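You operate a simulated robot arm through the tools that you are given. There is no shell and no other tool. Be economical: measure what you need, move in short steps, check, and stop when the job is done.

Carry out the task below with a simulated robot arm. There is one attempt and no reset: what you move stays moved.

TASK
Put the gold spare nut from the top of the blue table on top of the scrub pad there.
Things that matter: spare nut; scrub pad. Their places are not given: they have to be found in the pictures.

The check looks at the end state, three seconds after you hand in, the way a careful person would. Anything else that was tipped, shoved, dropped, spilled or broken makes it a failure.

THE ROBOT
A 7-joint arm with a two-finger parallel gripper, fixed in place. Base frame: the origin is at the foot of the arm, x ahead of it, y to its left, z up; the work surface is at about z = 0. Units: m, rad, N and s.
With the tool pointing down near the work surface it reaches from about 0.24 to 0.62 m from the base axis. Its first joint turns from -1.152 to 1.152 rad. Payload 2.6 kg.
The TCP is the grasp point between the finger pads, 0.03 m short of the fingertips. In the tool frame z runs along the fingers and y along their closing line. The gripper opens to 0.094 m. The fingers are 0.028 m wide and 0.01 m thick; the gripper's body (0.05 by 0.096 m) begins 0.055 m behind the TCP.
Orientation is told as [roll, pitch, yaw] about the base's x, y, z axes, in that order, counted from this pose: with the fingers straight down and closing along the base's y, the tool's x points along the base's -x, its y along +y and its z along -z.

THE INTERFACE
- The arm moves only by the tool jog_arm. Its argument "moves" is a list of rows, each an object of numbers (a shift or turn left out is 0, a gripper value left out holds the last): "x", "y", "z": the shift along the tool's x, y, z in units of 40 mm (1.0 is 40 mm); "twist": the turn about the tool's z in units of 8 degrees (1.0 is 8 degrees). In form: [{"x": .., "y": .., "z": .., "twist": ..}, ...]. A call has 1 to 8 rows; each row shifts and turns the commanded pose from where the row before left it, along the tool's axes as they then stand. "gripper" is the finger opening in m, from 0 to 0.094, set as the call begins (left out, the last holds). A call with a number of a shift or a turn outside -1 to 1 is refused whole. A row lasts 0.2 s, in which the tool goes at most 0.05 m and 0.15 rad; a call with a longer step from one row to the next is refused whole, and so is a gripper value outside its range. A pose out of reach is approached as far as the arm can. The call stops where the force on the tool passes 40 N (or 10 N more than at its start, if that is more) or the arm is blocked; 0.2 s more then pass. Each finger travels about 0.072 m/s and halts on what it meets, pressing with about 27 N; the grip force reading is that of the motor and also rises with nothing between the fingers. The clock runs only during rows and for 0.2 s after the last one: add rows that do not move to give the fingers time. The reply holds the time, the measured pose of the TCP, the force on the tool along the base axes, the opening and the grip force, in the units named above and with some noise.
- Cameras (640 x 400 px; columns grow to the right, rows downward): "scene" is fixed at [0.0425, 0.4474, 0.5504]; the picture's right is [-0.64, -0.77, 0.00], its down [-0.53, 0.43, -0.73] and it looks along [0.56, -0.46, -0.68] (base axes); focal length 336 px, centre (320, 200). "wrist" rides on the gripper at [0.076, 0.014, -0.103] in the tool frame; the picture's right is [-0.18, 0.98, 0.00], its down [-0.75, -0.14, -0.64] and it looks along [-0.63, -0.12, 0.77] (tool axes); focal length 243 px, centre (320, 200).
- snapshot(camera): a new picture of that camera. No time passes.
- locate(camera, pixels): for up to 12 pixels [column, row] of the newest picture of that camera ("zoom" is the newest enlarged one), the place [x, y, z] in the base frame of the surface seen there, good to about 0.002 m. No time passes.
- inspect(camera, box): a new picture of the part [left, top, right, bottom] of that camera's present view, enlarged. No time passes.
- sign_off(): hands the job in; it is judged then, once.

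Keep the steps short. Do not move on a guess: measure, check each grasp and each placing, and mend mistakes. In all there are 60 turns and 26 pictures (those below and enlarged ones count). Leave the gripper open and the arm clear of the work at the hand-in unless told otherwise, and finish with a single line.

The tools are called after "Emit:" by a JSON object that holds its "fn" and its "kwargs". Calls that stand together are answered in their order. jog_arm: Moves the arm, as the interface text tells. Its arguments: {"type":"object","properties":{"moves":{"type":"array","items":{"type":"object","properties":{"x":{"type":"number"},"y":{"type":"number"},"z":{"type":"number"},"twist":{"type":"number"}}}},"gripper":{"type":"number"}},"required":["moves"]} The other tools are called the same way: snapshot (camera) takes a picture; locate (camera, pixels) gives the place of the surface under pixels of a picture; inspect (camera, box) takes an enlarged picture of a part of a camera's view; sign_off () hands the job in.

At the start:

```text
clock: 0.0
eef_pos: [0.341, -0.0811, 0.2071]
tool_rot: [0.0, -0.001, -0.001]
wrist_force: [1.1, 0.8, -0.2]
width: 0.0939
gripper_force: 0.1
```

scene: 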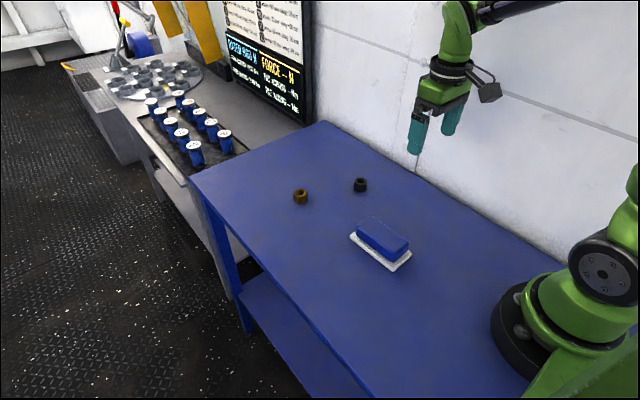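
wrist: 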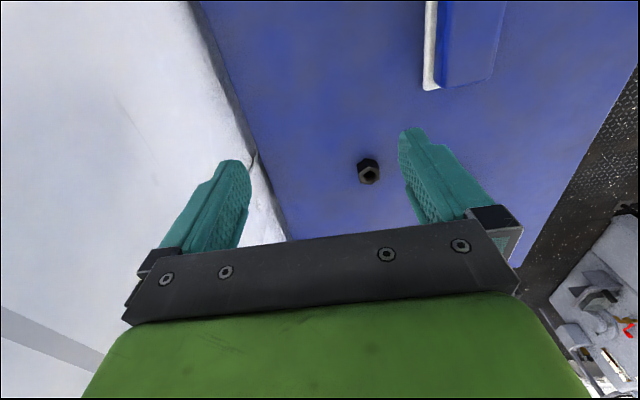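

I see a gold nut near (300,197), a black nut at (360,185), and the scrub pad near (382,243) in the scene picture. I'll enlarge that area to measure.

Emit:
{"fn": "inspect", "kwargs": {"camera": "scene", "box": [270, 160, 430, 280]}}

Emit:
{"fn": "locate", "kwargs": {"camera": "scene", "pixels": [[300, 193], [300, 200], [360, 182], [361, 188], [383, 235], [362, 222], [408, 243], [358, 232], [387, 256], [352, 236], [392, 269], [320, 230]]}}

```text
3.33 times, centred on (350, 220) of scene
```

zoom: 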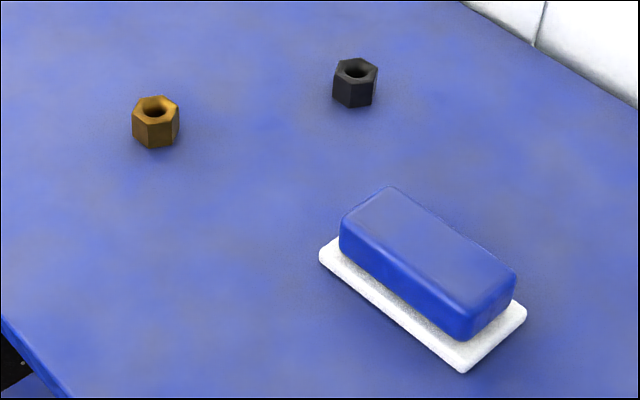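

```text
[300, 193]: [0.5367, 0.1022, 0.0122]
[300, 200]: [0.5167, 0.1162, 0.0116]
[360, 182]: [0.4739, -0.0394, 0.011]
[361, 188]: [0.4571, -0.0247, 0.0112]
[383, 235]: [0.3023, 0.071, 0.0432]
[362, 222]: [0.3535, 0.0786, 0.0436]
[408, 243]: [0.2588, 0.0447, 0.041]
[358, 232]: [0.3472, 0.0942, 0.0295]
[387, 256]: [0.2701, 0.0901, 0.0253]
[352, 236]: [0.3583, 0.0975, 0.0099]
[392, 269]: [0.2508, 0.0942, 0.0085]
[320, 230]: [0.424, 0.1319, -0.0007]
```

Next I'll measure the gold nut's rim and side faces, and the pad's top edges, in the enlarged picture.

Emit:
{"fn": "locate", "kwargs": {"camera": "zoom", "pixels": [[135, 107], [144, 98], [168, 99], [177, 107], [170, 120], [147, 121], [160, 135], [140, 128], [388, 190], [350, 213], [505, 268], [468, 300]]}}

```text
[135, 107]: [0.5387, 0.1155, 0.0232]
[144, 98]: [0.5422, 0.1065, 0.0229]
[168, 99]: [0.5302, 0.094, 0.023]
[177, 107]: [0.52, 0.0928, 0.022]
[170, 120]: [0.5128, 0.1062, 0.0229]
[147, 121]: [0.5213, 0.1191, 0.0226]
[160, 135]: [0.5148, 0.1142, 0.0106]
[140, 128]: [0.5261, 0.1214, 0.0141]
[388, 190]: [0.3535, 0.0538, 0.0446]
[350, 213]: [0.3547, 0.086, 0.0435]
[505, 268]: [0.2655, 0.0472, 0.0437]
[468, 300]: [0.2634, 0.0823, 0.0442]
```

The gold nut's centre is about (0.5275, 0.1055). It is 0.023 tall and about 0.028 across the flats, with two flats facing ±y, so no twist is needed. The pad's top centre is about (0.309, 0.068) at z 0.044. I'll move above the nut now.

Emit:
{"fn": "jog_arm", "kwargs": {"moves": [{"x": -0.777, "y": 0.7775}, {"x": -0.777, "y": 0.7775}, {"x": -0.777, "y": 0.7775}, {"x": -0.777, "y": 0.7775}, {"x": -0.777, "y": 0.7775}, {"x": -0.777, "y": 0.7775}, {}, {}], "gripper": 0.07}}

```text
clock: 1.8
eef_pos: [0.5273, 0.1064, 0.207]
tool_rot: [-0.001, 0.0, -0.001]
wrist_force: [0.0, 0.4, -0.7]
width: 0.0702
gripper_force: 0.0
```

The arm is above the nut. I'll go down 0.12 to about z 0.087 and look.

Emit:
{"fn": "jog_arm", "kwargs": {"moves": [{"z": 1}, {"z": 1}, {"z": 1}, {}]}}

Emit:
{"fn": "snapshot", "kwargs": {"camera": "wrist"}}

```text
clock: 2.8
eef_pos: [0.5296, 0.1041, 0.0863]
tool_rot: [0.0, 0.0, 0.001]
wrist_force: [0.3, 0.3, -0.4]
width: 0.07
gripper_force: 0.1
```

```text
22 pictures are left
```

wrist: 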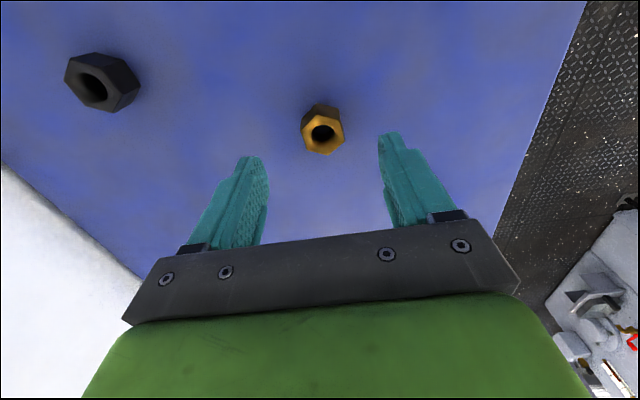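

The gold nut is between the fingers at (322,130). I'll check its position from this view.

Emit:
{"fn": "locate", "kwargs": {"camera": "wrist", "pixels": [[303, 120], [319, 110], [341, 118], [343, 136], [327, 152], [306, 141]]}}

```text
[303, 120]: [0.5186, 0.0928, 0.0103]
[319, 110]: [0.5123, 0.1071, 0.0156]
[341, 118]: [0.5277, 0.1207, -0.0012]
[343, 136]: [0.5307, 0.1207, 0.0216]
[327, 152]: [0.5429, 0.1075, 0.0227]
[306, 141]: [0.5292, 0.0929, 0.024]
```

The flats face the fingers and the centre is near (0.5275, 0.1065). I'll go down to z 0.034 with a small correction.

Emit:
{"fn": "jog_arm", "kwargs": {"moves": [{"z": 0.5, "y": 0.03, "x": 0.02}, {"z": 0.5}, {"z": 0.3}, {}, {}]}}

```text
clock: 4.0
eef_pos: [0.5269, 0.1077, 0.0344]
tool_rot: [0.0, -0.001, 0.0]
wrist_force: [0.2, 1.1, 0.3]
width: 0.0699
gripper_force: 0.0
```

The tool is at z 0.034 with no contact. I'll close the gripper.

Emit:
{"fn": "jog_arm", "kwargs": {"moves": [{}, {}, {}, {}, {}], "gripper": 0.01}}

```text
clock: 5.2
eef_pos: [0.5276, 0.1077, 0.0353]
tool_rot: [-0.001, -0.001, 0.0]
wrist_force: [0.8, -0.8, 0.8]
width: 0.0293
gripper_force: 26.8
```

The fingers stopped at 0.0293, which fits the nut's flats. I'll lift 0.10 and look.

Emit:
{"fn": "jog_arm", "kwargs": {"moves": [{"z": -0.5}, {"z": -1}, {"z": -1}, {}]}}

Emit:
{"fn": "snapshot", "kwargs": {"camera": "wrist"}}

```text
clock: 6.2
eef_pos: [0.5274, 0.1095, 0.1371]
tool_rot: [0.0, 0.0, 0.002]
wrist_force: [-0.7, -0.1, -0.8]
width: 0.0289
gripper_force: 26.9
```

```text
21 pictures are left
```

wrist: 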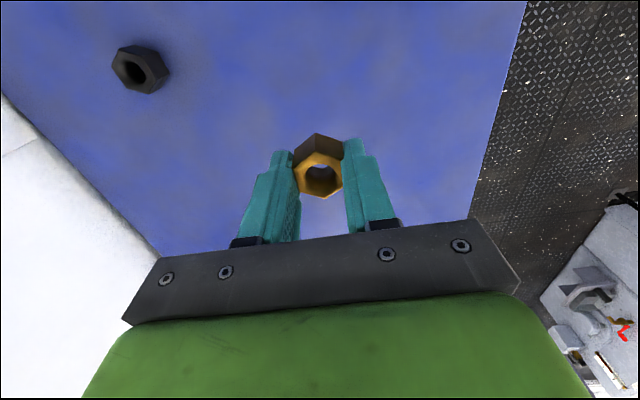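

The nut is held upright. I'll carry it over the pad centre at (0.309, 0.068).

Emit:
{"fn": "jog_arm", "kwargs": {"moves": [{"x": 0.91, "y": -0.165}, {"x": 0.91, "y": -0.165}, {"x": 0.91, "y": -0.165}, {"x": 0.91, "y": -0.165}, {"x": 0.91, "y": -0.165}, {"x": 0.91, "y": -0.165}, {}, {}]}}

Emit:
{"fn": "snapshot", "kwargs": {"camera": "scene"}}

```text
clock: 8.0
eef_pos: [0.3081, 0.0678, 0.1374]
tool_rot: [0.0, -0.002, 0.0]
wrist_force: [-0.5, 0.2, -0.4]
width: 0.0292
gripper_force: 26.9
```

```text
20 pictures are left
```

scene: 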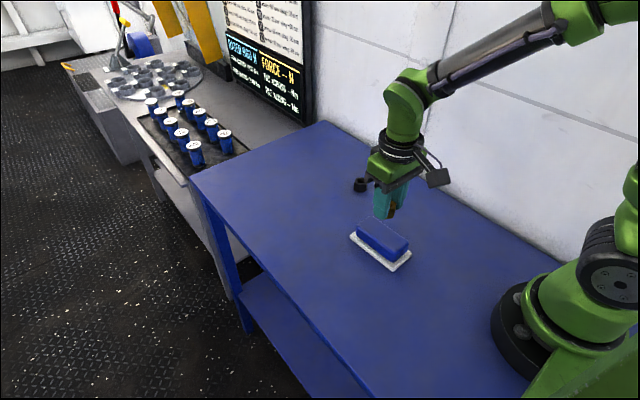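

The nut is centred over the pad at z 0.137. I'll lower it to about z 0.082 in slowing steps, just above touching.

Emit:
{"fn": "jog_arm", "kwargs": {"moves": [{"z": 0.6}, {"z": 0.4}, {"z": 0.25}, {"z": 0.12}, {}, {}]}}

Emit:
{"fn": "inspect", "kwargs": {"camera": "scene", "box": [330, 180, 450, 280]}}

```text
clock: 9.4
eef_pos: [0.309, 0.0682, 0.0821]
tool_rot: [0.0, 0.002, 0.001]
wrist_force: [0.2, 0.5, -1.0]
width: 0.0292
gripper_force: 27.1
```

```text
4.00 times, centred on (390, 230) of scene
```

zoom: 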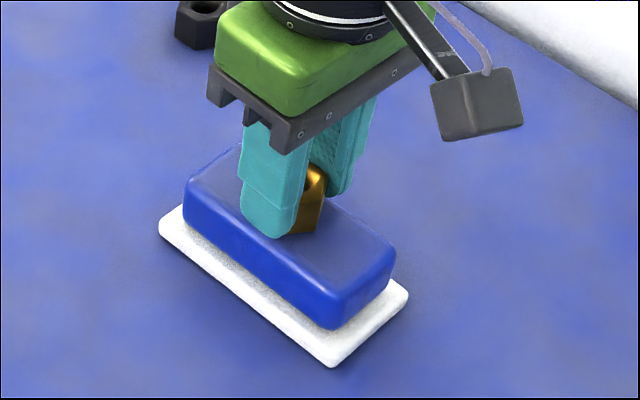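

The nut is a few mm above the pad top. I'll lower it in roughly 1 mm steps and watch the force.

Emit:
{"fn": "jog_arm", "kwargs": {"moves": [{"z": 0.03}, {"z": 0.03}, {}, {}]}}

```text
clock: 10.4
eef_pos: [0.3082, 0.0678, 0.0781]
tool_rot: [-0.002, -0.004, 0.0]
wrist_force: [1.5, -2.9, 16.4]
width: 0.0293
gripper_force: 26.5
```

There is contact at 16 N upward. I'll ease up a touch and then open to 0.05.

Emit:
{"fn": "jog_arm", "kwargs": {"moves": [{"z": -0.02}, {}, {}]}}

```text
clock: 11.2
eef_pos: [0.3083, 0.0682, 0.0796]
tool_rot: [0.0, 0.001, -0.001]
wrist_force: [3.8, 0.3, 9.7]
width: 0.0293
gripper_force: 26.4
```

Still light contact at about 10 N. I'll open gently.

Emit:
{"fn": "jog_arm", "kwargs": {"moves": [{"z": -0.01}, {}, {}, {}], "gripper": 0.05}}

Emit:
{"fn": "inspect", "kwargs": {"camera": "scene", "box": [330, 180, 450, 280]}}

```text
clock: 12.2
eef_pos: [0.3074, 0.0681, 0.0791]
tool_rot: [0.0, -0.001, 0.001]
wrist_force: [0.5, 0.8, 0.5]
width: 0.0501
gripper_force: 0.0
```

```text
4.00 times, centred on (390, 230) of scene
```

zoom: 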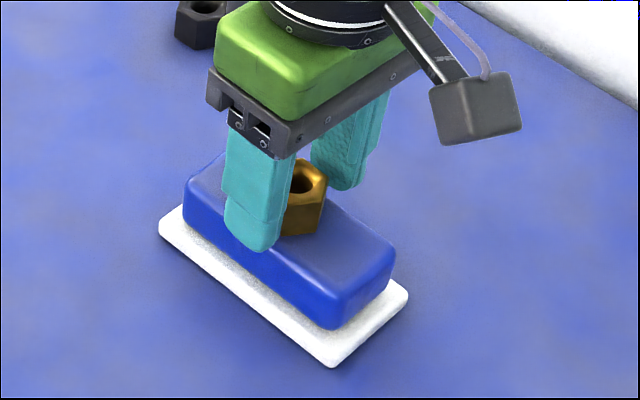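

The nut is released and sits on the pad with the fingers clear of it. I'll rise straight up 0.13 and check.

Emit:
{"fn": "jog_arm", "kwargs": {"moves": [{"z": -0.25}, {"z": -0.5}, {"z": -0.8}, {"z": -0.9}, {"z": -0.9}, {}]}}

Emit:
{"fn": "inspect", "kwargs": {"camera": "scene", "box": [270, 160, 430, 280]}}

```text
clock: 13.6
eef_pos: [0.3062, 0.0677, 0.2127]
tool_rot: [-0.001, -0.001, 0.0]
wrist_force: [-0.3, 0.0, -0.1]
width: 0.0499
gripper_force: 0.0
```

```text
3.33 times, centred on (350, 220) of scene
```

zoom: 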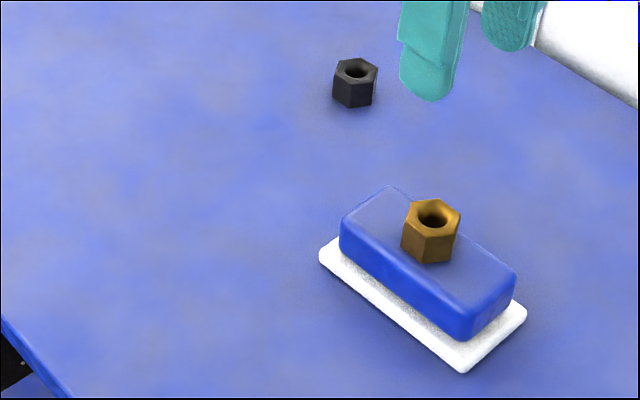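

The gold nut stands flat in the middle of the pad. The pad and black nut haven't moved, and the arm is clear with the gripper open, so I'm handing in.

Emit:
{"fn": "sign_off", "kwargs": {}}

```text
The job is handed in.
```

The gold spare nut is standing on top of the scrub pad, nothing else was moved, and the job is handed in.
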